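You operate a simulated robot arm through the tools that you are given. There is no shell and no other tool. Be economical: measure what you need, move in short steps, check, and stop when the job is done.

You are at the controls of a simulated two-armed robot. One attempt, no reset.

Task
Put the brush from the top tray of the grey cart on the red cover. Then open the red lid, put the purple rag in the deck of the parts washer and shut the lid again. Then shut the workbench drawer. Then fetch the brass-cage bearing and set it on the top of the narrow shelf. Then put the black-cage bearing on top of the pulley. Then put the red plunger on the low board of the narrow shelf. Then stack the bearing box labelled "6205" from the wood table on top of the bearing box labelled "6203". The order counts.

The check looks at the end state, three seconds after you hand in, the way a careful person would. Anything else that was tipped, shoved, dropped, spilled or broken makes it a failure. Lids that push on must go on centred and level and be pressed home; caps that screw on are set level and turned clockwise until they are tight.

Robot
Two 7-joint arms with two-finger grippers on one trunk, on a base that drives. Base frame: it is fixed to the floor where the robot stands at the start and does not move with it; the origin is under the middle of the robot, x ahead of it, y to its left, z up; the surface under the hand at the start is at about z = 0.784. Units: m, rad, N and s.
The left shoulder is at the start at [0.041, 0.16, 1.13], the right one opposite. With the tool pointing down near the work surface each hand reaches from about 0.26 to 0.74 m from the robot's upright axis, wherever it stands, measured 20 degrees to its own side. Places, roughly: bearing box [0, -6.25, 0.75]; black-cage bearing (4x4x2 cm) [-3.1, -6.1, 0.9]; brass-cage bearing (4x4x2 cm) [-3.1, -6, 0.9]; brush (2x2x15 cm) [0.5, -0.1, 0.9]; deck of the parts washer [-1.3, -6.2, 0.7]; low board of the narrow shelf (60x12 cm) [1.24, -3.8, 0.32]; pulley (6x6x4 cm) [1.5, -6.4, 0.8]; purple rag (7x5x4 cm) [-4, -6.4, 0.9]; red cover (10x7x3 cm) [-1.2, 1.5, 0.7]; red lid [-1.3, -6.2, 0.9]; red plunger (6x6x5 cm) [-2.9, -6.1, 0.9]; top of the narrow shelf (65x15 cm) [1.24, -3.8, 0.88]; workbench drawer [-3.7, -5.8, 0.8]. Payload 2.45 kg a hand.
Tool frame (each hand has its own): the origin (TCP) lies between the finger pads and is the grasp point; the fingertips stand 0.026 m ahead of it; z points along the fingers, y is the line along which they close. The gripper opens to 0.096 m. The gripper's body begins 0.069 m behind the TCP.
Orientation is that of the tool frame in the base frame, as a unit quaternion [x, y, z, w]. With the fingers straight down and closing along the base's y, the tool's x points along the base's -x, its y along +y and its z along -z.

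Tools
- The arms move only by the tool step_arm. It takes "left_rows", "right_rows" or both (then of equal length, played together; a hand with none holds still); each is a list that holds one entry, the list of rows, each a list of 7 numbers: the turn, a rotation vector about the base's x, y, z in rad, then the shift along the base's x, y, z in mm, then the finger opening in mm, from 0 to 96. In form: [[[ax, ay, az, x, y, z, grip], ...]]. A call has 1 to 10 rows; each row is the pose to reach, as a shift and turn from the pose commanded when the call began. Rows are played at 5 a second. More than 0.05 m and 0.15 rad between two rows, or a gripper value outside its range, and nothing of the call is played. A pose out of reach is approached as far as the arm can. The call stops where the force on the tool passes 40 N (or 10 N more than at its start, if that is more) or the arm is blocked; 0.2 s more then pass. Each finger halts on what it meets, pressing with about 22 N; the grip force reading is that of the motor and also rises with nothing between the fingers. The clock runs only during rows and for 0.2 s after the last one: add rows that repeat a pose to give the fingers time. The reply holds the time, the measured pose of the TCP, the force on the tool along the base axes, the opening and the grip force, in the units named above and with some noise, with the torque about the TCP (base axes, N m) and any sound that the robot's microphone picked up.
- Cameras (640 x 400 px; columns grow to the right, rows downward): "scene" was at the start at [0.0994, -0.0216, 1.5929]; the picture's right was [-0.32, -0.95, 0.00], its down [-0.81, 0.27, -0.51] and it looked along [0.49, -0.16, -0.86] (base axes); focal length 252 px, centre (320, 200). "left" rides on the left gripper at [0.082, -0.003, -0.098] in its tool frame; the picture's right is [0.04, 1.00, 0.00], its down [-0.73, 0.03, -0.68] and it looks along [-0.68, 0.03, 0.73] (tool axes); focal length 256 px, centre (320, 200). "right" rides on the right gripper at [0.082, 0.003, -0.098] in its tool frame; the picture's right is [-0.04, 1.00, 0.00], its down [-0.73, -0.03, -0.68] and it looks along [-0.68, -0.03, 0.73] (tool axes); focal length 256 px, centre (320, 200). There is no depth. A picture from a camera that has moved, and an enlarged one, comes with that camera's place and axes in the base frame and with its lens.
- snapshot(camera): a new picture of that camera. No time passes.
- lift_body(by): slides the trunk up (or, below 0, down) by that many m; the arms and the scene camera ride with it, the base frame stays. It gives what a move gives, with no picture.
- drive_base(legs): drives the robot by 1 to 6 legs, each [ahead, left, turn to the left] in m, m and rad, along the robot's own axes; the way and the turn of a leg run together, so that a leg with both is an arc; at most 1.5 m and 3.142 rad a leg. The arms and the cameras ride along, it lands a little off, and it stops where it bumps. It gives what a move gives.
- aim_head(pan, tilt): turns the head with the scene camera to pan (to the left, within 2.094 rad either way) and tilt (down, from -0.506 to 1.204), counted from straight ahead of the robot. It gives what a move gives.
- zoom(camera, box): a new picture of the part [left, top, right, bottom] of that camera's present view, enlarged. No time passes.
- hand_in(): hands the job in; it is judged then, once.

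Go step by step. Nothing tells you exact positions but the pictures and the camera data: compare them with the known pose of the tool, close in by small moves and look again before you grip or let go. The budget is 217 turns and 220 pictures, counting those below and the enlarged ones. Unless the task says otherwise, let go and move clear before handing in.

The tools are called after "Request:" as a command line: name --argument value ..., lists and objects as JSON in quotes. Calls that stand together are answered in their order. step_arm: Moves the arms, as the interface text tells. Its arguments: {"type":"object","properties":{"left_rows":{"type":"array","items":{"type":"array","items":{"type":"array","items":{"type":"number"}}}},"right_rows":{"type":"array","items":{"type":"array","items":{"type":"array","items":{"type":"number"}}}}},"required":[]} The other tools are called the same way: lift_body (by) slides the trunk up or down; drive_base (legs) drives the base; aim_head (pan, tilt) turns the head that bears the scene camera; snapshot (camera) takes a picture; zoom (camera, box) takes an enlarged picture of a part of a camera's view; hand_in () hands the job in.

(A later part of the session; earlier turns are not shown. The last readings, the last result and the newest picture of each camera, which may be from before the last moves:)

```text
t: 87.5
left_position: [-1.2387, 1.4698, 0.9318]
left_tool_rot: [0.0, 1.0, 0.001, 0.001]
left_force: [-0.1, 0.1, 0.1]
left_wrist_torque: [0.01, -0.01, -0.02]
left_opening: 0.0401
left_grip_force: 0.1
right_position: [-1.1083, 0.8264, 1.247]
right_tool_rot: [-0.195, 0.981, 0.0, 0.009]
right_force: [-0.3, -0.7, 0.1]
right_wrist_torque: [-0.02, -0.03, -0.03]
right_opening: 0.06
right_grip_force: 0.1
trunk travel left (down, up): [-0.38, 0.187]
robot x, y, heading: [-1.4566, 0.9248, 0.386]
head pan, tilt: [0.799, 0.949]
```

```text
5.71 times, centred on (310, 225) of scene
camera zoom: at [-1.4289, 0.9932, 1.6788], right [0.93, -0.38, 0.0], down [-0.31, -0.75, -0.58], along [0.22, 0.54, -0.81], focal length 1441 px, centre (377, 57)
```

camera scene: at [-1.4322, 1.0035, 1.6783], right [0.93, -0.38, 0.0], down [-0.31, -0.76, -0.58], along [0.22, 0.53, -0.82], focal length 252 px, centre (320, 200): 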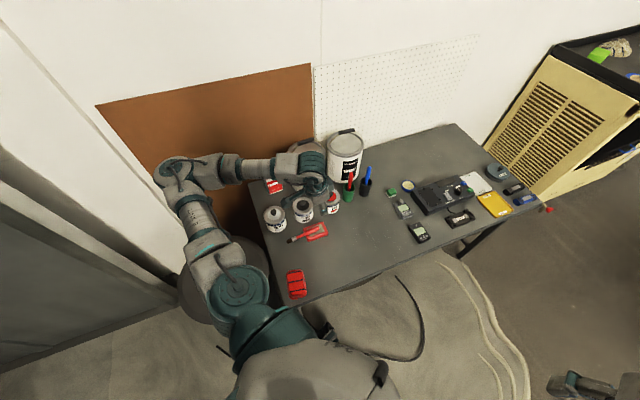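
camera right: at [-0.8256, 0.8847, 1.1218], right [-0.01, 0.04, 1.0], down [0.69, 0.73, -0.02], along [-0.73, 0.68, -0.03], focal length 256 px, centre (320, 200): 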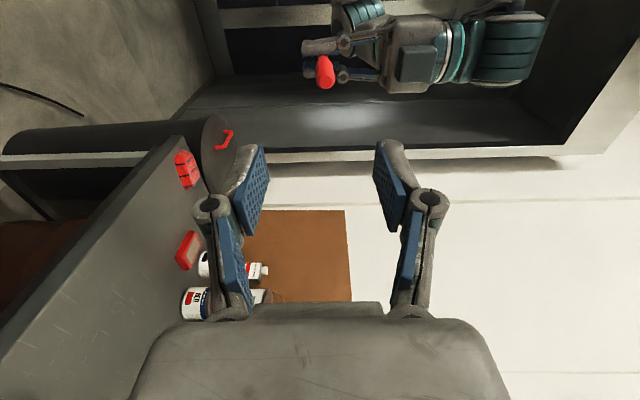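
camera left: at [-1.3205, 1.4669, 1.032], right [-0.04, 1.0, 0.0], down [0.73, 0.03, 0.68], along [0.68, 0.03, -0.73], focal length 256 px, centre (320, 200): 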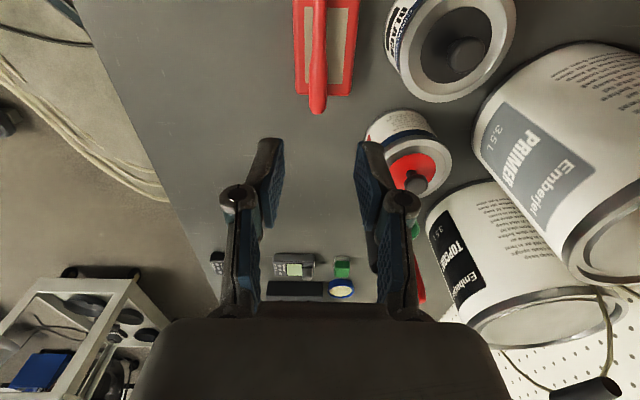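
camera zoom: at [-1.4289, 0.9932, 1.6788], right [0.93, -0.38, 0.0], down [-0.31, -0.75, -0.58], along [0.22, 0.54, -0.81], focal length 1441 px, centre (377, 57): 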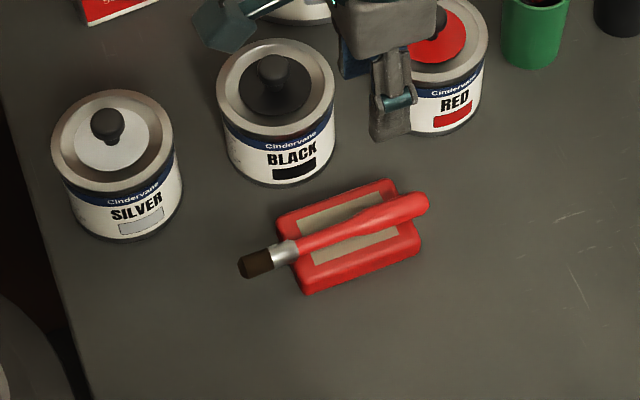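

Task 1 is done: the brush lies across the cover. I'll retract the left arm, move away from the table and face the far side (-y) to plan the route.

Request:
step_arm --left_rows '[[[0, 0, 0, 0, -10, 40, 40], [0, 0, 0.1, 5, -50, 60, 40], [0, 0, 0.2, 15, -90, 80, 40], [0, 0, 0.3, 25, -130, 100, 40], [0, 0, 0.386, 35, -170, 120, 40], [0, 0, 0.386, 45, -210, 140, 40], [0, 0, 0.386, 50, -250, 150, 40]]]'

Request:
drive_base --legs '[[0, -0.25, 0], [0, 0, -1.2], [0, 0, -0.756]]'

Request:
aim_head --pan 0.3 --tilt 0.45

Request:
snapshot --camera "scene"

```text
t: 89.1
left_position: [-1.1877, 1.219, 1.0827]
left_tool_rot: [-0.192, 0.981, 0.003, -0.001]
left_force: [-0.2, -0.5, -0.1]
left_wrist_torque: [0.04, 0.01, 0.01]
left_opening: 0.0401
left_grip_force: 0.1
right_position: [-1.1065, 0.8254, 1.2464]
right_tool_rot: [-0.195, 0.981, 0.001, 0.009]
right_force: [-1.0, -0.2, -0.6]
right_wrist_torque: [0.01, 0.01, 0.03]
right_opening: 0.0598
right_grip_force: 0.0
trunk travel left (down, up): [-0.38, 0.187]
robot x, y, heading: [-1.4565, 0.9207, 0.385]
head pan, tilt: [0.799, 0.949]
```

```text
t: 95.9
left_position: [-1.1797, 0.3324, 1.0804]
left_tool_rot: [0.705, 0.709, 0.0, 0.0]
left_force: [0.2, 0.5, -0.7]
left_wrist_torque: [0.0, 0.04, 0.04]
left_opening: 0.0397
left_grip_force: 0.0
right_position: [-1.5756, 0.4037, 1.2471]
right_tool_rot: [0.702, 0.712, -0.009, 0.004]
right_force: [0.2, -0.5, -0.1]
right_wrist_torque: [-0.03, 0.01, -0.01]
right_opening: 0.0601
right_grip_force: 0.0
trunk travel left (down, up): [-0.38, 0.187]
robot x, y, heading: [-1.3638, 0.6896, -1.564]
head pan, tilt: [0.799, 0.949]
```

```text
t: 96.8
left_position: [-1.1808, 0.3342, 1.0826]
left_tool_rot: [0.705, 0.709, 0.0, 0.002]
left_force: [0.8, 0.1, 0.7]
left_wrist_torque: [-0.03, 0.02, 0.02]
left_opening: 0.04
left_grip_force: 0.0
right_position: [-1.5769, 0.4072, 1.2496]
right_tool_rot: [0.703, 0.711, -0.009, 0.007]
right_force: [-0.3, 0.9, 0.0]
right_wrist_torque: [-0.02, -0.01, 0.02]
right_opening: 0.06
right_grip_force: 0.0
trunk travel left (down, up): [-0.38, 0.187]
robot x, y, heading: [-1.3622, 0.692, -1.561]
head pan, tilt: [0.3, 0.45]
```

```text
155 pictures are left
camera scene: at [-1.3303, 0.6041, 1.7205], right [-0.95, -0.3, 0.0], down [-0.13, 0.42, -0.9], along [0.27, -0.86, -0.44], focal length 252 px, centre (320, 200)
```

scene: 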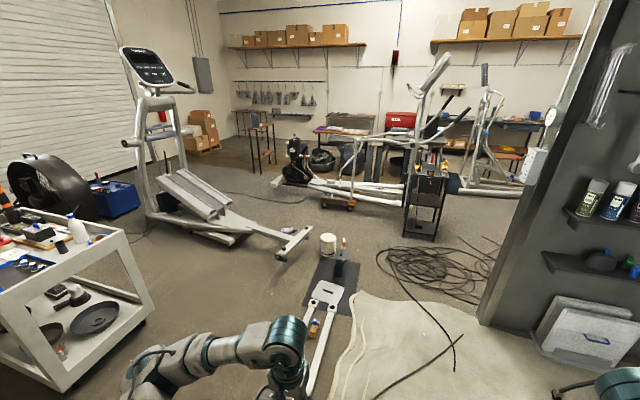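

I see a possible way down between the pedals and the grey partition, past a cable coil. I'll advance to about [-1.56, -0.4] and look again from there.

Request:
drive_base --legs '[[0, -0.2, 0], [1.0, 0, 0]]'

Request:
aim_head --pan 0.0 --tilt 0.55

Request:
snapshot --camera "scene"

Request:
aim_head --pan 0.6 --tilt 0.45

Request:
snapshot --camera "scene"

```text
t: 103.2
left_position: [-1.4196, -0.6687, 1.0872]
left_tool_rot: [0.712, 0.702, 0.005, 0.007]
left_force: [-1.0, -1.0, 0.2]
left_wrist_torque: [-0.02, -0.05, 0.0]
left_opening: 0.0402
left_grip_force: 0.1
right_position: [-1.8179, -0.5894, 1.2433]
right_tool_rot: [0.71, 0.704, -0.003, 0.012]
right_force: [-0.1, -0.2, -0.1]
right_wrist_torque: [0.01, -0.05, -0.01]
right_opening: 0.06
right_grip_force: 0.0
trunk travel left (down, up): [-0.38, 0.187]
robot x, y, heading: [-1.5766, -0.308, -1.584]
head pan, tilt: [0.3, 0.45]
```

```text
t: 104.0
left_position: [-1.4148, -0.6662, 1.0853]
left_tool_rot: [0.712, 0.703, 0.002, 0.005]
left_force: [-0.5, 0.3, 0.0]
left_wrist_torque: [0.03, -0.01, 0.02]
left_opening: 0.0397
left_grip_force: 0.0
right_position: [-1.811, -0.5887, 1.2466]
right_tool_rot: [0.711, 0.704, -0.007, 0.01]
right_force: [-0.7, 0.9, 0.5]
right_wrist_torque: [0.04, -0.02, 0.02]
right_opening: 0.0598
right_grip_force: 0.0
trunk travel left (down, up): [-0.38, 0.187]
robot x, y, heading: [-1.5768, -0.3079, -1.583]
head pan, tilt: [0.0, 0.55]
```

```text
154 pictures are left
camera scene: at [-1.5802, -0.399, 1.7115], right [-1.0, 0.01, 0.0], down [0.01, 0.53, -0.85], along [-0.01, -0.85, -0.53], focal length 252 px, centre (320, 200)
```

scene: 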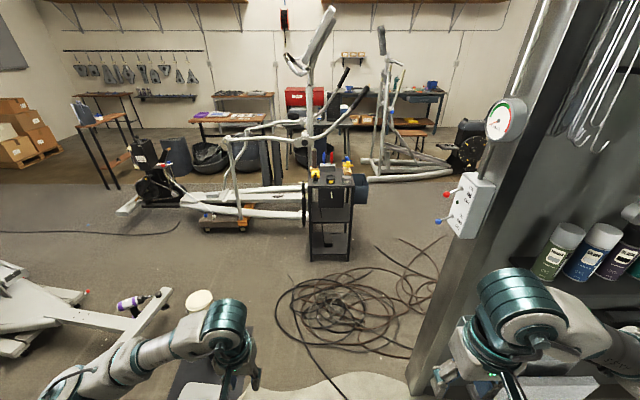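

```text
t: 105.0
left_position: [-1.419, -0.6659, 1.087]
left_tool_rot: [0.712, 0.702, 0.002, 0.007]
left_force: [-0.2, 1.0, -0.3]
left_wrist_torque: [-0.02, -0.04, 0.01]
left_opening: 0.04
left_grip_force: 0.0
right_position: [-1.8157, -0.588, 1.2454]
right_tool_rot: [0.711, 0.703, -0.006, 0.012]
right_force: [0.1, 0.6, -0.6]
right_wrist_torque: [0.05, -0.03, -0.01]
right_opening: 0.0598
right_grip_force: 0.1
trunk travel left (down, up): [-0.38, 0.187]
robot x, y, heading: [-1.5761, -0.3066, -1.582]
head pan, tilt: [0.6, 0.45]
```

```text
153 pictures are left
camera scene: at [-1.5389, -0.3853, 1.7209], right [-0.83, -0.55, -0.01], down [-0.24, 0.37, -0.9], along [0.5, -0.75, -0.43], focal length 252 px, centre (320, 200)
```

scene: 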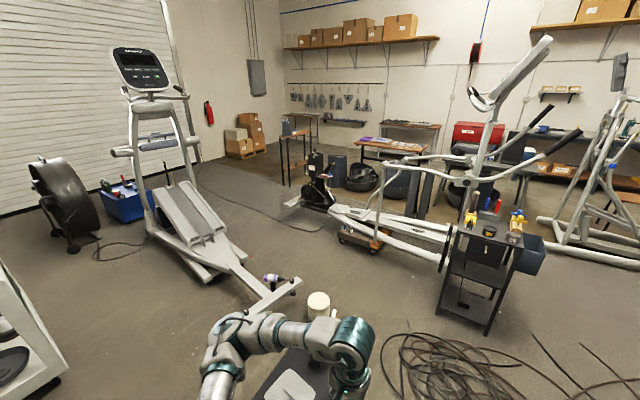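

The way through goes between the partition's end (about [-2.1, -1.1]) and the black tool cart (x -1.5 to -1.95, y about -2.1). I'll look at the partition side more closely.

Request:
aim_head --pan -0.5 --tilt 0.7

Request:
snapshot --camera "scene"

```text
t: 106.3
left_position: [-1.3978, -0.6658, 1.0844]
left_tool_rot: [0.711, 0.703, -0.002, 0.001]
left_force: [0.4, 0.4, 0.3]
left_wrist_torque: [0.01, 0.05, 0.0]
left_opening: 0.0402
left_grip_force: 0.0
right_position: [-1.7942, -0.5881, 1.2494]
right_tool_rot: [0.709, 0.705, -0.011, 0.006]
right_force: [0.5, 0.4, -0.6]
right_wrist_torque: [-0.03, 0.02, 0.0]
right_opening: 0.0597
right_grip_force: 0.0
trunk travel left (down, up): [-0.38, 0.187]
robot x, y, heading: [-1.5736, -0.3068, -1.583]
head pan, tilt: [-0.499, 0.7]
```

```text
152 pictures are left
camera scene: at [-1.612, -0.3832, 1.6985], right [-0.87, 0.49, 0.0], down [0.31, 0.56, -0.76], along [-0.37, -0.67, -0.65], focal length 252 px, centre (320, 200)
```

scene: 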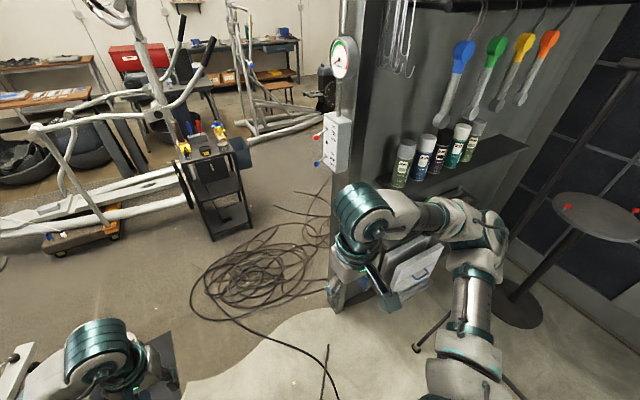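

The gap is about 0.9 m wide, and my elbows stick out. I'll turn to face +x, stretch both arms forward so that I'm narrow, strafe to y≈-1.68 and back through the gap.

Request:
drive_base --legs '[[0, 0, 1.583]]'

Request:
step_arm --left_rows '[[[0, 0, 0, 40, 0, 20, 40], [0, 0, 0, 80, 0, 40, 40], [0, 0, 0, 120, 0, 60, 40], [0, 0, 0, 160, 0, 70, 40], [0, 0, 0, 200, 0, 80, 40], [0, 0, 0, 240, 0, 80, 40], [0, 0, 0, 280, 0, 80, 40], [0, 0, 0, 320, 0, 80, 40]]]' --right_rows '[[[0, 0, 0, 45, 0, 0, 40], [0, 0, 0, 90, 0, 0, 40], [0, 0, 0, 135, 0, 0, 40], [0, 0, 0, 180, 0, 0, 40], [0, 0, 0, 225, 0, 0, 40], [0, 0, 0, 270, 0, 0, 40], [0, 0, 0, 315, 0, 0, 40], [0, 0, 0, 350, 0, 0, 40]]]'

Request:
aim_head --pan -0.3 --tilt 0.9

Request:
snapshot --camera "scene"

```text
t: 110.6
left_position: [-1.2192, -0.1456, 1.0854]
left_tool_rot: [0.001, 1.0, 0.006, 0.003]
left_force: [-0.3, -1.0, 0.5]
left_wrist_torque: [0.08, 0.0, 0.01]
left_opening: 0.0397
left_grip_force: 0.1
right_position: [-1.2951, -0.5436, 1.2454]
right_tool_rot: [-0.001, 1.0, 0.004, 0.01]
right_force: [0.2, -0.5, 0.7]
right_wrist_torque: [0.05, 0.0, -0.01]
right_opening: 0.0599
right_grip_force: 0.2
trunk travel left (down, up): [-0.38, 0.187]
robot x, y, heading: [-1.5791, -0.3108, -0.002]
head pan, tilt: [-0.499, 0.7]
```

```text
t: 112.4
left_position: [-0.9076, -0.1404, 1.1639]
left_tool_rot: [0.003, 1.0, 0.005, 0.005]
left_force: [0.3, -0.9, 1.2]
left_wrist_torque: [0.0, 0.05, 0.01]
left_opening: 0.04
left_grip_force: 0.0
left hand out of reach, approached as far as the arm can: row 8
right_position: [-0.9415, -0.5392, 1.2445]
right_tool_rot: [-0.002, 1.0, 0.001, 0.011]
right_force: [0.8, -0.5, -1.1]
right_wrist_torque: [0.03, 0.0, 0.04]
right_opening: 0.0398
right_grip_force: 0.0
trunk travel left (down, up): [-0.38, 0.187]
robot x, y, heading: [-1.5758, -0.3114, -0.002]
head pan, tilt: [-0.499, 0.7]
```

```text
t: 113.1
left_position: [-0.9097, -0.1352, 1.1639]
left_tool_rot: [0.001, 1.0, 0.003, 0.004]
left_force: [-0.4, 0.7, 0.2]
left_wrist_torque: [0.02, 0.01, -0.01]
left_opening: 0.0401
left_grip_force: 0.1
right_position: [-0.9432, -0.5329, 1.2479]
right_tool_rot: [-0.002, 1.0, -0.001, 0.012]
right_force: [1.1, 0.7, 0.0]
right_wrist_torque: [-0.01, -0.01, 0.02]
right_opening: 0.0401
right_grip_force: 0.0
trunk travel left (down, up): [-0.38, 0.187]
robot x, y, heading: [-1.5723, -0.3086, 0.001]
head pan, tilt: [-0.3, 0.901]
```

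```text
151 pictures are left
camera scene: at [-1.4979, -0.33, 1.6822], right [-0.3, -0.95, 0.0], down [-0.75, 0.23, -0.62], along [0.59, -0.18, -0.79], focal length 252 px, centre (320, 200)
```

scene: 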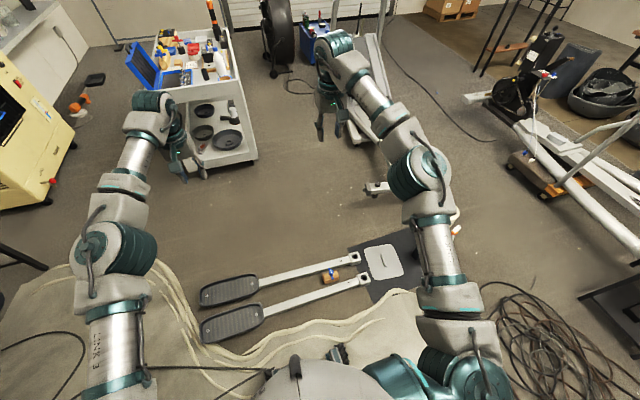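

Arms are stretched. Strafe right to y≈-1.70 and then back up through the gap in small steps.

Request:
drive_base --legs '[[0, -0.7, 0], [0, -0.69, 0]]'

Request:
aim_head --pan 2.09 --tilt 0.9

Request:
snapshot --camera "scene"

Request:
aim_head --pan -2.09 --tilt 0.9

Request:
snapshot --camera "scene"

```text
t: 120.5
left_position: [-0.9281, -1.5744, 1.1662]
left_tool_rot: [0.014, 1.0, 0.007, 0.003]
left_force: [0.3, 0.5, 0.1]
left_wrist_torque: [0.07, -0.02, 0.02]
left_opening: 0.04
left_grip_force: 0.1
right_position: [-0.9704, -1.971, 1.2443]
right_tool_rot: [0.011, 1.0, 0.004, 0.012]
right_force: [0.1, -0.3, 1.1]
right_wrist_torque: [0.03, 0.02, -0.01]
right_opening: 0.04
right_grip_force: 0.1
trunk travel left (down, up): [-0.38, 0.187]
robot x, y, heading: [-1.5965, -1.7283, -0.022]
head pan, tilt: [-0.3, 0.901]
```

```text
t: 122.7
left_position: [-0.9302, -1.547, 1.1668]
left_tool_rot: [0.014, 1.0, -0.005, 0.006]
left_force: [-0.4, -0.7, 0.4]
left_wrist_torque: [0.0, 0.0, -0.02]
left_opening: 0.0399
left_grip_force: 0.1
right_position: [-0.974, -1.9418, 1.2536]
right_tool_rot: [0.01, 1.0, -0.008, 0.014]
right_force: [0.4, -0.3, 0.2]
right_wrist_torque: [-0.01, 0.0, 0.02]
right_opening: 0.04
right_grip_force: 0.0
trunk travel left (down, up): [-0.38, 0.187]
robot x, y, heading: [-1.5939, -1.7219, -0.019]
head pan, tilt: [2.089, 0.901]
```

```text
150 pictures are left
camera scene: at [-1.628, -1.6377, 1.682], right [0.88, 0.47, -0.01], down [0.37, -0.7, -0.62], along [-0.3, 0.54, -0.79], focal length 252 px, centre (320, 200)
```

scene: 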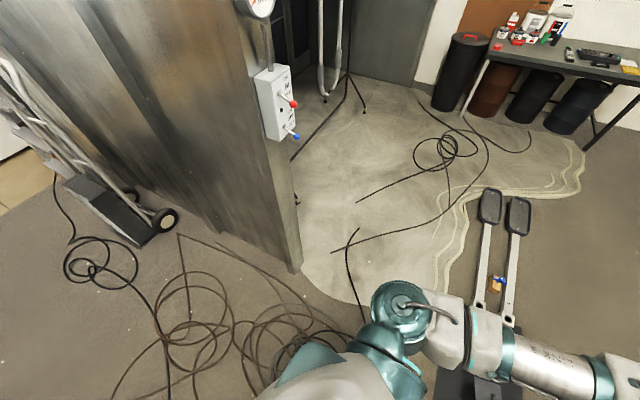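

```text
t: 126.0
left_position: [-0.9308, -1.565, 1.1695]
left_tool_rot: [0.014, 1.0, 0.002, 0.007]
left_force: [0.0, 0.1, 1.6]
left_wrist_torque: [0.01, 0.02, 0.03]
left_opening: 0.04
left_grip_force: 0.0
right_position: [-0.9745, -1.9603, 1.2501]
right_tool_rot: [0.011, 1.0, -0.002, 0.014]
right_force: [0.4, -0.2, -0.2]
right_wrist_torque: [0.01, 0.05, 0.03]
right_opening: 0.0399
right_grip_force: 0.1
trunk travel left (down, up): [-0.38, 0.187]
robot x, y, heading: [-1.598, -1.7234, -0.026]
head pan, tilt: [-2.089, 0.901]
```

```text
149 pictures are left
camera scene: at [-1.6318, -1.7976, 1.6823], right [-0.86, 0.52, 0.01], down [0.4, 0.68, -0.62], along [-0.32, -0.53, -0.79], focal length 252 px, centre (320, 200)
```

scene: 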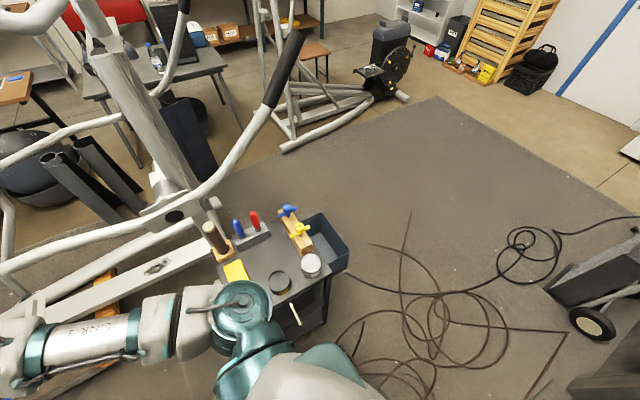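

The cables don't block. I'll nudge 5 cm away from the cart, then reverse through the gap.

Request:
drive_base --legs '[[0, 0.06, 0.025], [-0.5, 0, 0], [-0.5, 0, 0]]'

Request:
aim_head --pan -1.57 --tilt 0.5

Request:
snapshot --camera "scene"

```text
t: 132.0
left_position: [-1.9115, -1.4854, 1.1676]
left_tool_rot: [0.007, 1.0, 0.002, 0.005]
left_force: [-0.1, -1.0, 0.0]
left_wrist_torque: [0.04, -0.01, 0.02]
left_opening: 0.0398
left_grip_force: 0.1
right_position: [-1.9532, -1.8797, 1.2507]
right_tool_rot: [0.003, 1.0, -0.003, 0.014]
right_force: [-0.1, -0.8, 0.4]
right_wrist_torque: [0.05, -0.02, 0.02]
right_opening: 0.0402
right_grip_force: 0.1
trunk travel left (down, up): [-0.38, 0.187]
robot x, y, heading: [-2.5767, -1.6586, -0.005]
head pan, tilt: [-2.089, 0.901]
```

```text
t: 133.0
left_position: [-1.9178, -1.4564, 1.1707]
left_tool_rot: [0.007, 1.0, -0.011, 0.01]
left_force: [-0.2, -0.9, 0.5]
left_wrist_torque: [0.02, -0.01, -0.01]
left_opening: 0.0402
left_grip_force: 0.0
right_position: [-1.9617, -1.8498, 1.2612]
right_tool_rot: [0.002, 1.0, -0.014, 0.019]
right_force: [-0.5, -0.2, 0.2]
right_wrist_torque: [0.06, -0.01, 0.0]
right_opening: 0.0401
right_grip_force: 0.1
trunk travel left (down, up): [-0.38, 0.187]
robot x, y, heading: [-2.5794, -1.6565, -0.006]
head pan, tilt: [-1.571, 0.499]
```

```text
148 pictures are left
camera scene: at [-2.5756, -1.7758, 1.7138], right [-1.0, 0.01, 0.0], down [0.0, 0.5, -0.87], along [-0.01, -0.87, -0.5], focal length 252 px, centre (320, 200)
```

scene: 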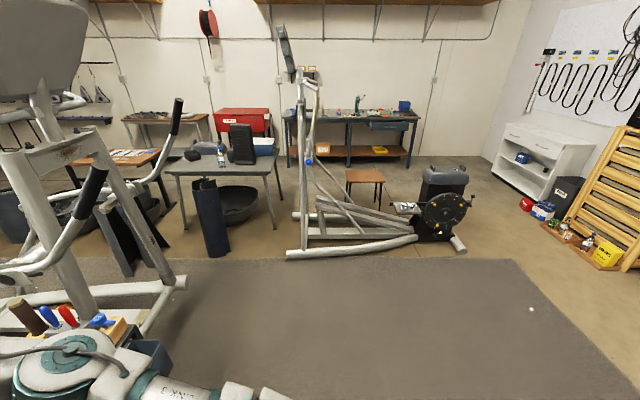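

I'm through the gap. Now I'll pull the arms in, turn to face -y and go around the exercise machine on its -x side towards the workbench.

Request:
step_arm --left_rows '[[[0, 0, 0, -45, 0, 0, 60], [0, 0, 0, -90, 0, 0, 60], [0, 0, 0, -135, 0, 0, 60], [0, 0, 0, -180, 0, 0, 60], [0, 0, 0, -225, -10, 0, 60], [0, 0, 0, -270, -20, 0, 60]]]' --right_rows '[[[0, 0, 0, -45, 0, -10, 60], [0, 0, 0, -90, 0, -20, 60], [0, 0, 0, -135, 0, -30, 60], [0, 0, 0, -180, 0, -40, 60], [0, 0, 0, -215, 0, -60, 60], [0, 0, 0, -240, 0, -80, 60]]]'

Request:
drive_base --legs '[[0, 0, -1.565], [0.75, 0, 0], [0, -1.1, 0], [0, -1.05, 0]]'

Request:
aim_head --pan 0.2 --tilt 0.5

Request:
snapshot --camera "scene"

```text
t: 134.4
left_position: [-2.1915, -1.4822, 1.1699]
left_tool_rot: [0.006, 1.0, -0.006, 0.008]
left_force: [-0.9, -0.2, -0.1]
left_wrist_torque: [0.02, 0.02, -0.03]
left_opening: 0.06
left_grip_force: 0.0
right_position: [-2.199, -1.8551, 1.1785]
right_tool_rot: [0.003, 1.0, -0.012, 0.018]
right_force: [0.0, 0.1, -0.7]
right_wrist_torque: [0.01, -0.04, -0.02]
right_opening: 0.06
right_grip_force: 0.0
trunk travel left (down, up): [-0.38, 0.187]
robot x, y, heading: [-2.5809, -1.6589, -0.013]
head pan, tilt: [-1.571, 0.499]
```

```text
t: 152.5
left_position: [-4.5323, -2.85, 1.1704]
left_tool_rot: [0.703, 0.711, -0.011, 0.001]
left_force: [-1.4, 0.8, -0.6]
left_wrist_torque: [-0.01, -0.1, -0.02]
left_opening: 0.0601
left_grip_force: 0.2
right_position: [-4.9054, -2.8524, 1.18]
right_tool_rot: [0.7, 0.714, -0.02, 0.005]
right_force: [0.3, 0.0, 0.2]
right_wrist_torque: [0.03, -0.03, -0.03]
right_opening: 0.0598
right_grip_force: 0.0
trunk travel left (down, up): [-0.38, 0.187]
robot x, y, heading: [-4.7197, -2.4687, -1.552]
head pan, tilt: [-1.571, 0.499]
```

```text
t: 154.3
left_position: [-4.533, -2.8462, 1.1715]
left_tool_rot: [0.703, 0.711, -0.011, 0.002]
left_force: [0.3, 0.0, -0.6]
left_wrist_torque: [0.01, 0.02, 0.0]
left_opening: 0.06
left_grip_force: 0.1
right_position: [-4.9074, -2.8486, 1.1816]
right_tool_rot: [0.7, 0.714, -0.02, 0.006]
right_force: [0.6, -0.7, -0.8]
right_wrist_torque: [-0.04, 0.0, 0.03]
right_opening: 0.0599
right_grip_force: 0.0
trunk travel left (down, up): [-0.38, 0.187]
robot x, y, heading: [-4.7169, -2.4651, -1.55]
head pan, tilt: [0.201, 0.499]
```

```text
147 pictures are left
camera scene: at [-4.6848, -2.5569, 1.7159], right [-0.98, -0.22, 0.01], down [-0.11, 0.47, -0.88], along [0.19, -0.86, -0.48], focal length 252 px, centre (320, 200)
```

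scene: 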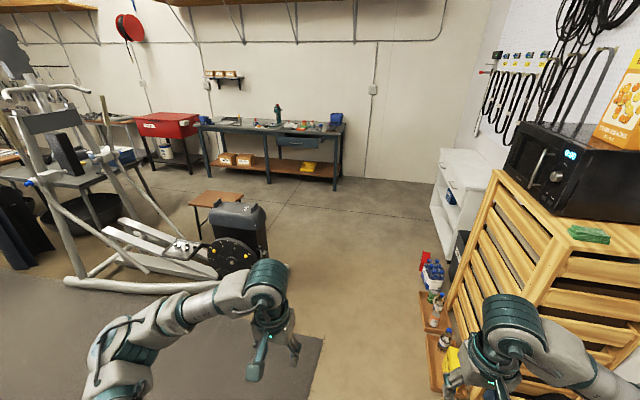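

The passage is clear at x≈-4.6. I'll drive down to y≈-5.0 and look at the workbench.

Request:
drive_base --legs '[[0, 0.1, -0.02], [1.3, 0, 0], [1.1, 0, 0], [0, 0.25, 0]]'

Request:
aim_head --pan 0.3 --tilt 0.65

Request:
snapshot --camera "scene"

```text
t: 168.2
left_position: [-4.1919, -5.2628, 1.1653]
left_tool_rot: [0.725, 0.689, -0.024, -0.007]
left_force: [1.9, -0.9, 0.4]
left_wrist_torque: [0.05, 0.22, 0.03]
left_opening: 0.0597
left_grip_force: 0.0
right_position: [-4.5634, -5.2401, 1.1876]
right_tool_rot: [0.722, 0.691, -0.033, -0.004]
right_force: [2.4, 0.1, 0.5]
right_wrist_torque: [-0.05, 0.19, -0.01]
right_opening: 0.0602
right_grip_force: 0.1
trunk travel left (down, up): [-0.38, 0.187]
robot x, y, heading: [-4.385, -4.8739, -1.616]
head pan, tilt: [0.201, 0.499]
```

```text
t: 168.9
left_position: [-4.2135, -5.26, 1.1726]
left_tool_rot: [0.723, 0.69, -0.015, 0.001]
left_force: [-0.2, -0.5, 0.1]
left_wrist_torque: [-0.03, 0.05, 0.03]
left_opening: 0.0601
left_grip_force: 0.2
right_position: [-4.587, -5.239, 1.184]
right_tool_rot: [0.721, 0.692, -0.026, 0.004]
right_force: [0.1, 0.6, 0.3]
right_wrist_torque: [-0.01, 0.05, 0.02]
right_opening: 0.0599
right_grip_force: 0.1
trunk travel left (down, up): [-0.38, 0.187]
robot x, y, heading: [-4.3797, -4.8717, -1.616]
head pan, tilt: [0.3, 0.649]
```

```text
146 pictures are left
camera scene: at [-4.3628, -4.958, 1.7029], right [-0.97, -0.25, 0.0], down [-0.15, 0.59, -0.8], along [0.2, -0.77, -0.61], focal length 252 px, centre (320, 200)
```

scene: 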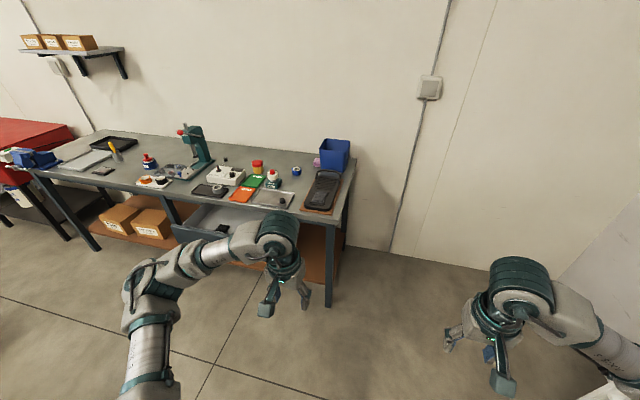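

Request:
zoom --camera "scene" --box '[20, 110, 220, 235]'

Request:
zoom --camera "scene" --box '[180, 120, 370, 240]'

```text
3.20 times, centred on (120, 172) of scene
camera zoom: at [-4.3628, -4.958, 1.7029], right [-0.97, -0.25, 0.0], down [-0.15, 0.59, -0.8], along [0.2, -0.77, -0.61], focal length 807 px, centre (960, 288)
```

zoom: 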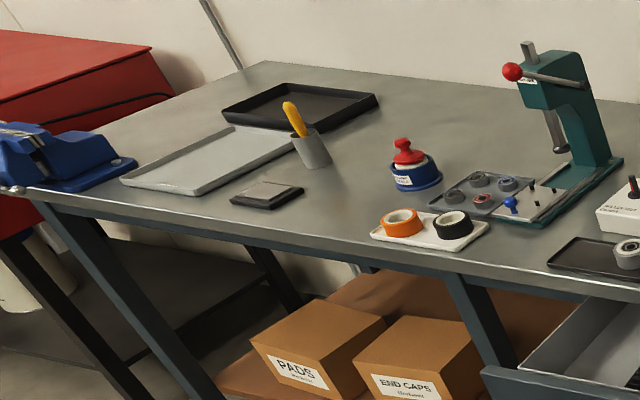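

```text
3.33 times, centred on (275, 180) of scene
camera zoom: at [-4.3628, -4.958, 1.7029], right [-0.97, -0.25, 0.0], down [-0.15, 0.59, -0.8], along [0.2, -0.77, -0.61], focal length 840 px, centre (470, 267)
```

zoom: 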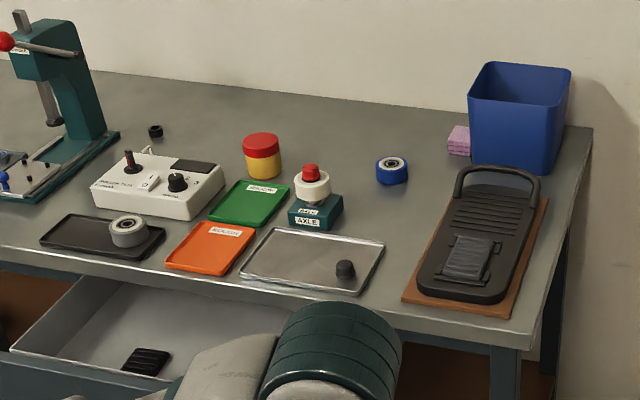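

The purple rag sits beside the blue bin at about [-3.96, -6.40], at the right end of the bench. The drawer sticks out at the front. I'll stand beside the bench's right end at about [-4.5, -6.0], facing the wall, and reach left with the left hand.

Request:
drive_base --legs '[[0, -0.17, 0.045], [1.12, 0, 0], [0, 0.08, 0]]'

Request:
aim_head --pan 0.9 --tilt 0.9

Request:
snapshot --camera "scene"

```text
t: 176.6
left_position: [-4.3092, -6.4167, 1.1715]
left_tool_rot: [0.712, 0.702, -0.013, 0.002]
left_force: [0.3, -0.6, 0.2]
left_wrist_torque: [0.01, 0.02, -0.02]
left_opening: 0.0602
left_grip_force: 0.0
right_position: [-4.6838, -6.408, 1.1838]
right_tool_rot: [0.709, 0.705, -0.024, 0.006]
right_force: [1.1, 0.0, -0.1]
right_wrist_torque: [0.02, 0.02, 0.0]
right_opening: 0.0598
right_grip_force: 0.1
trunk travel left (down, up): [-0.38, 0.187]
robot x, y, heading: [-4.4854, -6.0342, -1.571]
head pan, tilt: [0.3, 0.649]
```

```text
t: 177.6
left_position: [-4.3398, -6.4128, 1.1777]
left_tool_rot: [0.712, 0.702, -0.006, 0.012]
left_force: [-1.1, 0.3, 0.0]
left_wrist_torque: [0.0, 0.01, -0.01]
left_opening: 0.0601
left_grip_force: 0.1
right_position: [-4.7156, -6.4012, 1.1812]
right_tool_rot: [0.71, 0.704, -0.018, 0.015]
right_force: [0.0, 0.6, -0.1]
right_wrist_torque: [-0.01, -0.02, -0.01]
right_opening: 0.0601
right_grip_force: 0.1
trunk travel left (down, up): [-0.38, 0.187]
robot x, y, heading: [-4.487, -6.0347, -1.584]
head pan, tilt: [0.901, 0.901]
```

```text
143 pictures are left
camera scene: at [-4.4205, -6.0835, 1.6819], right [-0.63, -0.78, 0.0], down [-0.61, 0.5, -0.62], along [0.48, -0.39, -0.79], focal length 252 px, centre (320, 200)
```

scene: 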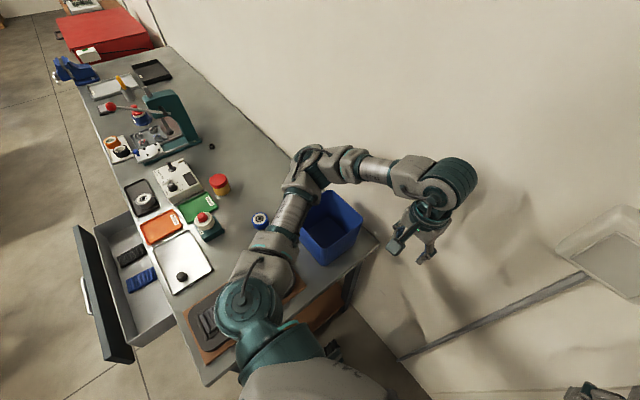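

I fit beside the bench. Now I'll swing the left hand out over the rag, turning the wrist left with it, staying high above the bin.

Request:
step_arm --left_rows '[[[0, 0, 0.12, 30, 10, 5, 70], [0, 0, 0.24, 60, 20, 10, 70], [0, 0, 0.36, 95, 30, 10, 70], [0, 0, 0.48, 130, 35, 10, 70], [0, 0, 0.6, 165, 35, 10, 70], [0, 0, 0.72, 200, 35, 10, 70], [0, 0, 0.84, 240, 35, 10, 70], [0, 0, 0.96, 280, 35, 10, 70], [0, 0, 1.08, 320, 35, 10, 70], [0, 0, 1.2, 360, 35, 10, 70]]]'

Request:
snapshot --camera "scene"

Request:
snapshot --camera "left"

```text
t: 179.8
left_position: [-3.9863, -6.382, 1.1912]
left_tool_rot: [0.19, 0.982, 0.001, 0.017]
left_force: [-1.1, 0.1, 0.2]
left_wrist_torque: [0.02, 0.01, -0.01]
left_opening: 0.0698
left_grip_force: 0.0
left hand out of reach, approached as far as the arm can: row 10
right_position: [-4.7168, -6.4035, 1.1787]
right_tool_rot: [0.71, 0.704, -0.015, 0.017]
right_force: [0.1, 0.5, 0.8]
right_wrist_torque: [0.03, 0.0, 0.0]
right_opening: 0.0601
right_grip_force: 0.0
trunk travel left (down, up): [-0.38, 0.187]
robot x, y, heading: [-4.4907, -6.0362, -1.582]
head pan, tilt: [0.901, 0.901]
```

```text
142 pictures are left
camera scene: at [-4.4597, -6.082, 1.6832], right [-0.63, -0.78, -0.01], down [-0.6, 0.5, -0.63], along [0.5, -0.39, -0.78], focal length 252 px, centre (320, 200)
```

scene: 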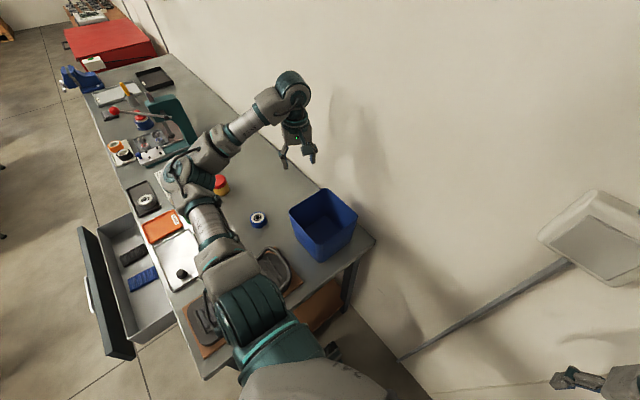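

```text
141 pictures are left
camera left: at [-4.0666, -6.353, 1.2869], right [0.34, 0.94, 0.01], down [0.67, -0.25, 0.7], along [0.66, -0.23, -0.71], focal length 256 px, centre (320, 200)
```

left: 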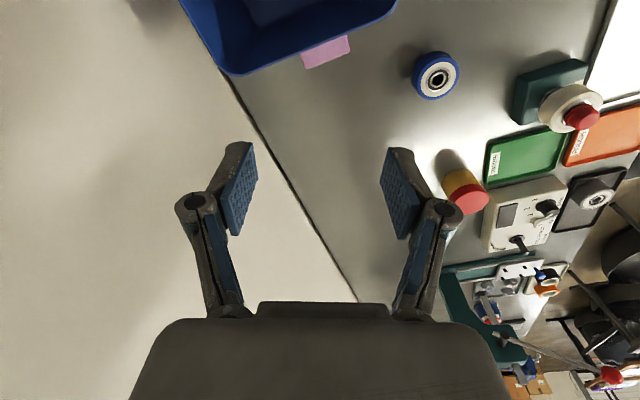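

The rag is tucked under the bin's rim. My plan is to hook it from the wall side with one finger and slide it forward, clear of the bin, then grip it. First I turn the wrist back so the camera faces the room, and test reach at [-3.93, -6.44].

Request:
step_arm --left_rows '[[[0, 0, -0.15, 0, 0, 0, 96], [0, 0, -0.3, 0, 0, 0, 96], [0, 0, -0.45, 0, 0, 0, 96], [0, 0, -0.6, 0, 0, 0, 96], [0, 0, -0.75, 0, 0, 0, 96], [0, 0, -0.9, 10, -10, -10, 96], [0, 0, -1.05, 30, -30, -20, 96], [0, 0, -1.18, 50, -50, -30, 96], [0, 0, -1.18, 56, -60, -60, 96], [0, 0, -1.18, 56, -60, -100, 96]]]'

Request:
snapshot --camera "left"

Request:
snapshot --camera "scene"

```text
t: 182.2
left_position: [-3.9352, -6.4399, 1.0955]
left_tool_rot: [0.703, 0.711, -0.004, 0.018]
left_force: [-0.1, -0.7, 0.4]
left_wrist_torque: [-0.02, -0.05, 0.0]
left_opening: 0.0959
left_grip_force: 0.1
left hand out of reach, approached as far as the arm can: row 8, 9, 10
right_position: [-4.7192, -6.3984, 1.179]
right_tool_rot: [0.709, 0.705, -0.016, 0.021]
right_force: [-1.4, 0.5, -0.2]
right_wrist_torque: [0.03, -0.05, 0.0]
right_opening: 0.0599
right_grip_force: 0.0
trunk travel left (down, up): [-0.38, 0.187]
robot x, y, heading: [-4.4854, -6.0387, -1.581]
head pan, tilt: [0.901, 0.901]
stopped in row 10 (left hand): the arm was blocked; the commanded pose is now the measured one
```

```text
140 pictures are left
camera left: at [-3.942, -6.3539, 1.1916], right [1.0, 0.05, 0.02], down [0.02, -0.71, 0.7], along [0.05, -0.7, -0.71], focal length 256 px, centre (320, 200)
```

left: 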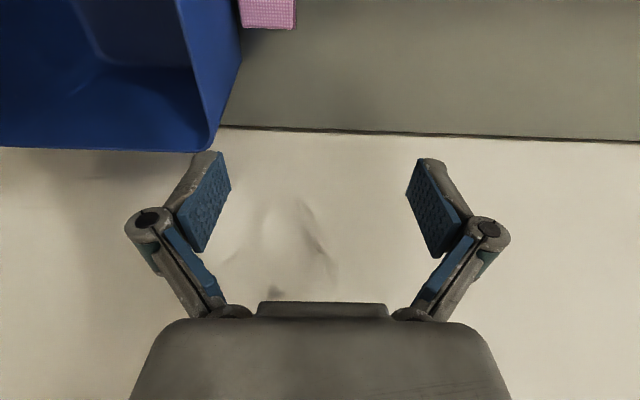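

```text
139 pictures are left
camera scene: at [-4.4222, -6.0809, 1.6823], right [-0.63, -0.78, 0.0], down [-0.61, 0.49, -0.62], along [0.48, -0.39, -0.79], focal length 252 px, centre (320, 200)
```

scene: 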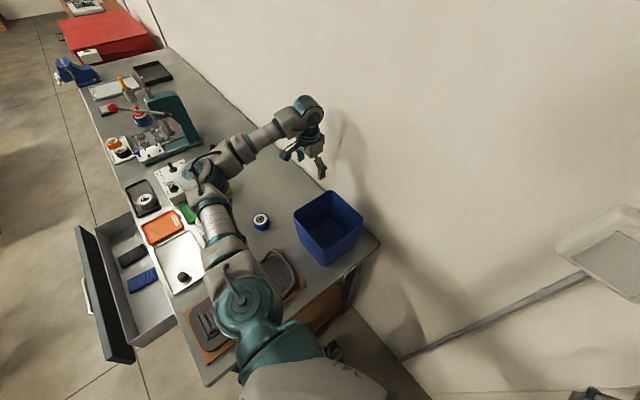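

The reach is borderline, but the hand is nearly in line with the hook position. I'll try descending further with the arm.

Request:
step_arm --left_rows '[[[0, 0, 0, 0, 0, -20, 96], [0, 0, 0, 0, 0, -40, 96], [0, 0, 0, 0, 0, -60, 96], [0, 0, 0, 0, 0, -80, 96], [0, 0, 0, 0, 0, -80, 96]]]'

Request:
snapshot --camera "left"

```text
t: 183.4
left_position: [-3.9376, -6.4413, 1.016]
left_tool_rot: [0.703, 0.711, -0.003, 0.019]
left_force: [0.3, -0.3, -0.1]
left_wrist_torque: [0.03, -0.04, 0.02]
left_opening: 0.0958
left_grip_force: 0.1
right_position: [-4.7228, -6.4004, 1.1785]
right_tool_rot: [0.709, 0.705, -0.013, 0.02]
right_force: [-0.1, 0.4, 0.4]
right_wrist_torque: [-0.01, -0.03, -0.02]
right_opening: 0.0599
right_grip_force: 0.1
trunk travel left (down, up): [-0.38, 0.187]
robot x, y, heading: [-4.4855, -6.036, -1.584]
head pan, tilt: [0.901, 0.901]
```

```text
138 pictures are left
camera left: at [-3.9442, -6.3562, 1.1123], right [1.0, 0.05, 0.02], down [0.02, -0.71, 0.7], along [0.05, -0.7, -0.71], focal length 256 px, centre (320, 200)
```

left: 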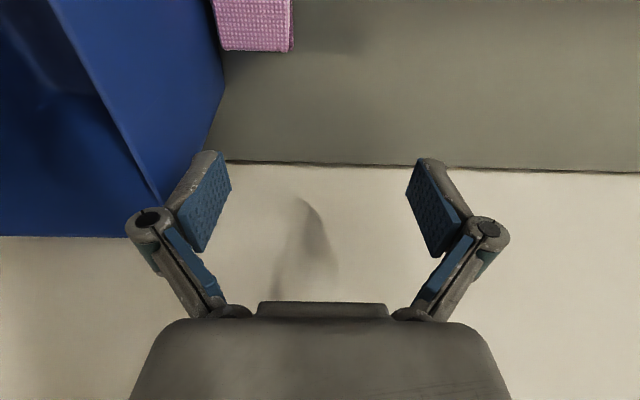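

The arm goes down fine. I'll continue down behind the rag to just above the bench top.

Request:
step_arm --left_rows '[[[0, 0, 0, 4, -4, -30, 96], [0, 0, 0, 4, -5, -60, 96], [0, 0, 0, 4, -5, -90, 96], [0, 0, 0, 4, -5, -110, 96], [0, 0, 0, 4, -5, -119, 96]]]'

Request:
snapshot --camera "left"

```text
t: 184.6
left_position: [-3.9113, -6.4458, 0.8906]
left_tool_rot: [0.701, 0.713, -0.015, 0.015]
left_force: [-14.6, -6.8, 23.2]
left_wrist_torque: [0.16, 1.2, 0.62]
left_opening: 0.0965
left_grip_force: 0.4
right_position: [-4.6931, -6.3983, 1.1846]
right_tool_rot: [0.707, 0.707, -0.021, 0.015]
right_force: [0.6, 0.3, 0.2]
right_wrist_torque: [-0.04, 0.04, 0.04]
right_opening: 0.06
right_grip_force: 0.2
trunk travel left (down, up): [-0.38, 0.187]
robot x, y, heading: [-4.478, -6.0371, -1.593]
head pan, tilt: [0.901, 0.901]
```

```text
137 pictures are left
camera left: at [-3.9164, -6.3605, 0.9862], right [1.0, 0.05, 0.0], down [0.04, -0.7, 0.71], along [0.04, -0.71, -0.71], focal length 256 px, centre (320, 200)
```

left: 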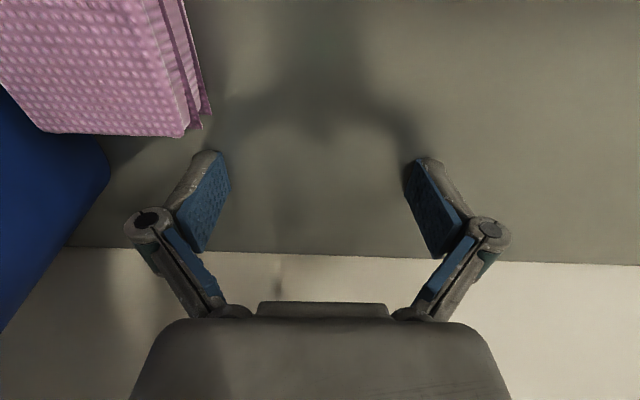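

Tips touched the bench and the hand swayed sideways. I'll raise a few millimetres and shift back towards the bin so the finger is behind the rag's middle.

Request:
step_arm --left_rows '[[[0, 0, 0, 0, 0, 10, 96], [0, 0, 0, -5, 0, 10, 96], [0, 0, 0, -5, 0, 10, 96]]]'

Request:
snapshot --camera "left"

```text
t: 185.4
left_position: [-3.9209, -6.4436, 0.8992]
left_tool_rot: [0.702, 0.712, -0.006, 0.012]
left_force: [0.1, -0.7, 0.0]
left_wrist_torque: [0.0, 0.03, 0.0]
left_opening: 0.0962
left_grip_force: 0.0
right_position: [-4.7013, -6.4013, 1.1812]
right_tool_rot: [0.708, 0.706, -0.019, 0.015]
right_force: [0.2, -0.4, 0.4]
right_wrist_torque: [0.01, 0.02, 0.02]
right_opening: 0.0599
right_grip_force: 0.1
trunk travel left (down, up): [-0.38, 0.187]
robot x, y, heading: [-4.4775, -6.0355, -1.58]
head pan, tilt: [0.901, 0.901]
```

```text
136 pictures are left
camera left: at [-3.9269, -6.3595, 0.9952], right [1.0, 0.05, 0.01], down [0.03, -0.71, 0.7], along [0.04, -0.7, -0.72], focal length 256 px, centre (320, 200)
```

left: 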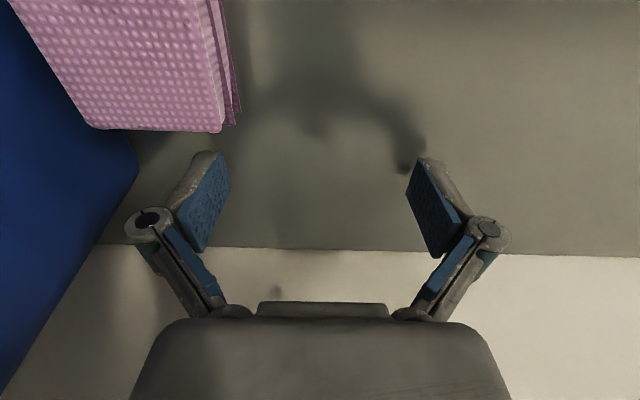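

The finger needs about 10 mm more towards the bin, then I'll drag +y slowly by 15 cm.

Request:
step_arm --left_rows '[[[0, 0, 0, -10, 0, 0, 96], [0, 0, 0, -10, 15, -2, 96], [0, 0, 0, -10, 30, -2, 96], [0, 0, 0, -9, 50, -2, 96], [0, 0, 0, -8, 70, -2, 96], [0, 0, 0, -8, 90, -2, 96]]]'

Request:
snapshot --camera "left"

```text
t: 186.8
left_position: [-3.9372, -6.3517, 0.899]
left_tool_rot: [0.703, 0.711, -0.005, 0.015]
left_force: [-0.1, 0.3, -0.3]
left_wrist_torque: [-0.01, 0.04, -0.03]
left_opening: 0.096
left_grip_force: 0.0
right_position: [-4.7105, -6.4, 1.1805]
right_tool_rot: [0.708, 0.706, -0.016, 0.017]
right_force: [-0.7, -0.2, -0.2]
right_wrist_torque: [0.01, -0.03, -0.03]
right_opening: 0.0601
right_grip_force: 0.0
trunk travel left (down, up): [-0.38, 0.187]
robot x, y, heading: [-4.4818, -6.0354, -1.582]
head pan, tilt: [0.901, 0.901]
```

```text
135 pictures are left
camera left: at [-3.9441, -6.2679, 0.9956], right [1.0, 0.05, 0.01], down [0.03, -0.71, 0.7], along [0.05, -0.7, -0.71], focal length 256 px, centre (320, 200)
```

left: 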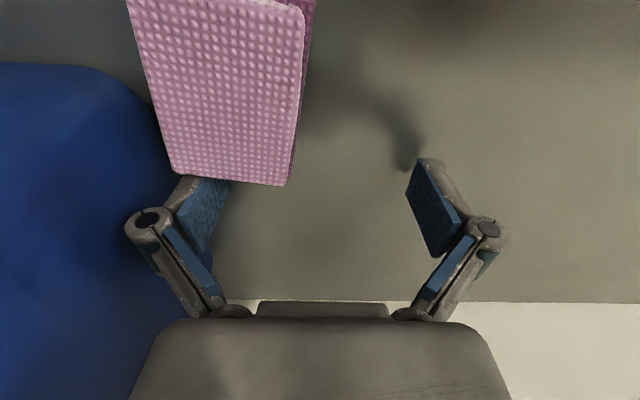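

The rag slides along nicely. Another 6 cm.

Request:
step_arm --left_rows '[[[0, 0, 0, 0, 15, 0, 96], [0, 0, 0, 2, 30, 0, 96], [0, 0, 0, 4, 45, 0, 96], [0, 0, 0, 5, 58, 0, 96]]]'

Request:
snapshot --camera "left"

Request:
snapshot --camera "scene"

```text
t: 187.8
left_position: [-3.9307, -6.2955, 0.8987]
left_tool_rot: [0.702, 0.712, -0.005, 0.015]
left_force: [-0.8, 0.1, 0.1]
left_wrist_torque: [-0.02, -0.02, 0.02]
left_opening: 0.0963
left_grip_force: 0.0
right_position: [-4.7102, -6.4007, 1.1812]
right_tool_rot: [0.708, 0.706, -0.016, 0.017]
right_force: [-0.3, -0.4, -0.1]
right_wrist_torque: [-0.02, 0.01, 0.01]
right_opening: 0.0601
right_grip_force: 0.1
trunk travel left (down, up): [-0.38, 0.187]
robot x, y, heading: [-4.4806, -6.0371, -1.584]
head pan, tilt: [0.901, 0.901]
```

```text
134 pictures are left
camera left: at [-3.9374, -6.2109, 0.9957], right [1.0, 0.05, 0.01], down [0.03, -0.71, 0.7], along [0.05, -0.7, -0.71], focal length 256 px, centre (320, 200)
```

left: 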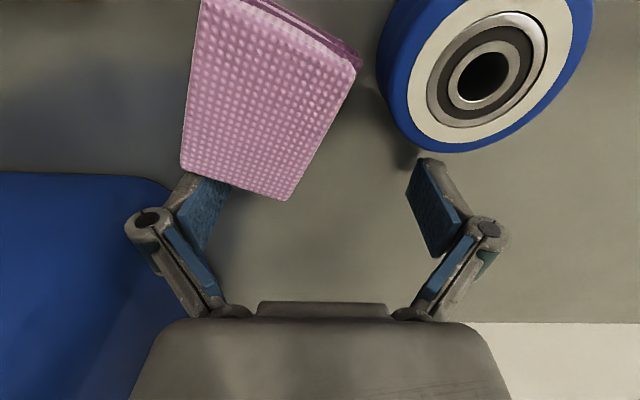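

```text
133 pictures are left
camera scene: at [-4.4257, -6.081, 1.6825], right [-0.63, -0.78, 0.0], down [-0.61, 0.49, -0.62], along [0.48, -0.39, -0.78], focal length 252 px, centre (320, 200)
```

scene: 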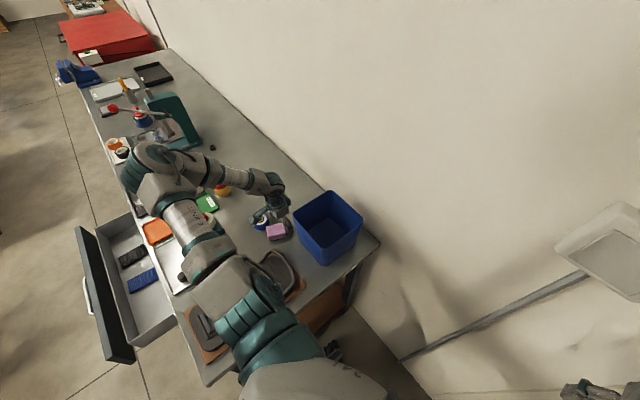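

The rag is free of the bin, turned about 20° and close to the blue bearing, so I stop dragging. I'll back off, rise, align the wrist with the rag at about [-3.962, -6.272] and look.

Request:
step_arm --left_rows '[[[0, 0, 0, 0, -12, 0, 96], [0, 0, 0, 0, -12, 30, 96], [0, 0, 0, 0, -12, 70, 90], [0, 0, -0.12, -10, 0, 90, 80], [0, 0, -0.25, -20, 12, 90, 70], [0, 0, -0.37, -31, 23, 90, 65], [0, 0, -0.37, -31, 23, 90, 65]]]'

Request:
snapshot --camera "left"

```text
t: 188.9
left_position: [-3.9536, -6.3241, 0.9841]
left_tool_rot: [0.742, 0.67, 0.004, 0.013]
left_force: [1.7, -1.4, -0.3]
left_wrist_torque: [0.01, 0.0, 0.05]
left_opening: 0.0683
left_grip_force: 0.1
left hand out of reach, approached as far as the arm can: row 4, 5
right_position: [-4.703, -6.4008, 1.1816]
right_tool_rot: [0.707, 0.706, -0.019, 0.016]
right_force: [0.4, -0.9, 0.5]
right_wrist_torque: [0.0, 0.0, 0.02]
right_opening: 0.0602
right_grip_force: 0.0
trunk travel left (down, up): [-0.38, 0.187]
robot x, y, heading: [-4.4825, -6.0379, -1.584]
head pan, tilt: [0.901, 0.901]
stopped in row 5 (left hand): the force on the tool passed its limit at 77 N (the readings are from after the stop); the commanded pose is now the measured one
```

```text
132 pictures are left
camera left: at [-3.9521, -6.2403, 1.0814], right [1.0, -0.06, 0.02], down [-0.06, -0.72, 0.69], along [-0.03, -0.69, -0.73], focal length 256 px, centre (320, 200)
```

left: 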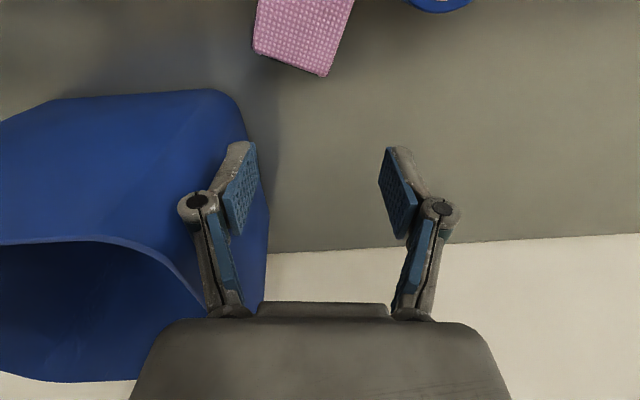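

A force spike stopped the hand, and it may have touched the bin. I'll check the bin and the arm.

Request:
zoom --camera "scene" --box '[160, 120, 400, 280]'

```text
2.50 times, centred on (280, 200) of scene
camera zoom: at [-4.4174, -6.0836, 1.682], right [-0.63, -0.78, 0.0], down [-0.61, 0.49, -0.62], along [0.48, -0.39, -0.79], focal length 630 px, centre (420, 200)
```

zoom: 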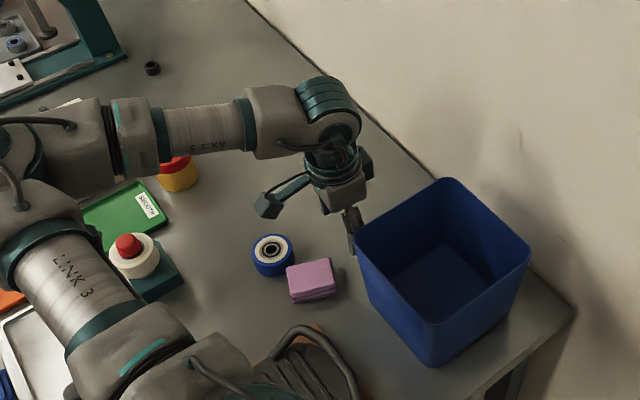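

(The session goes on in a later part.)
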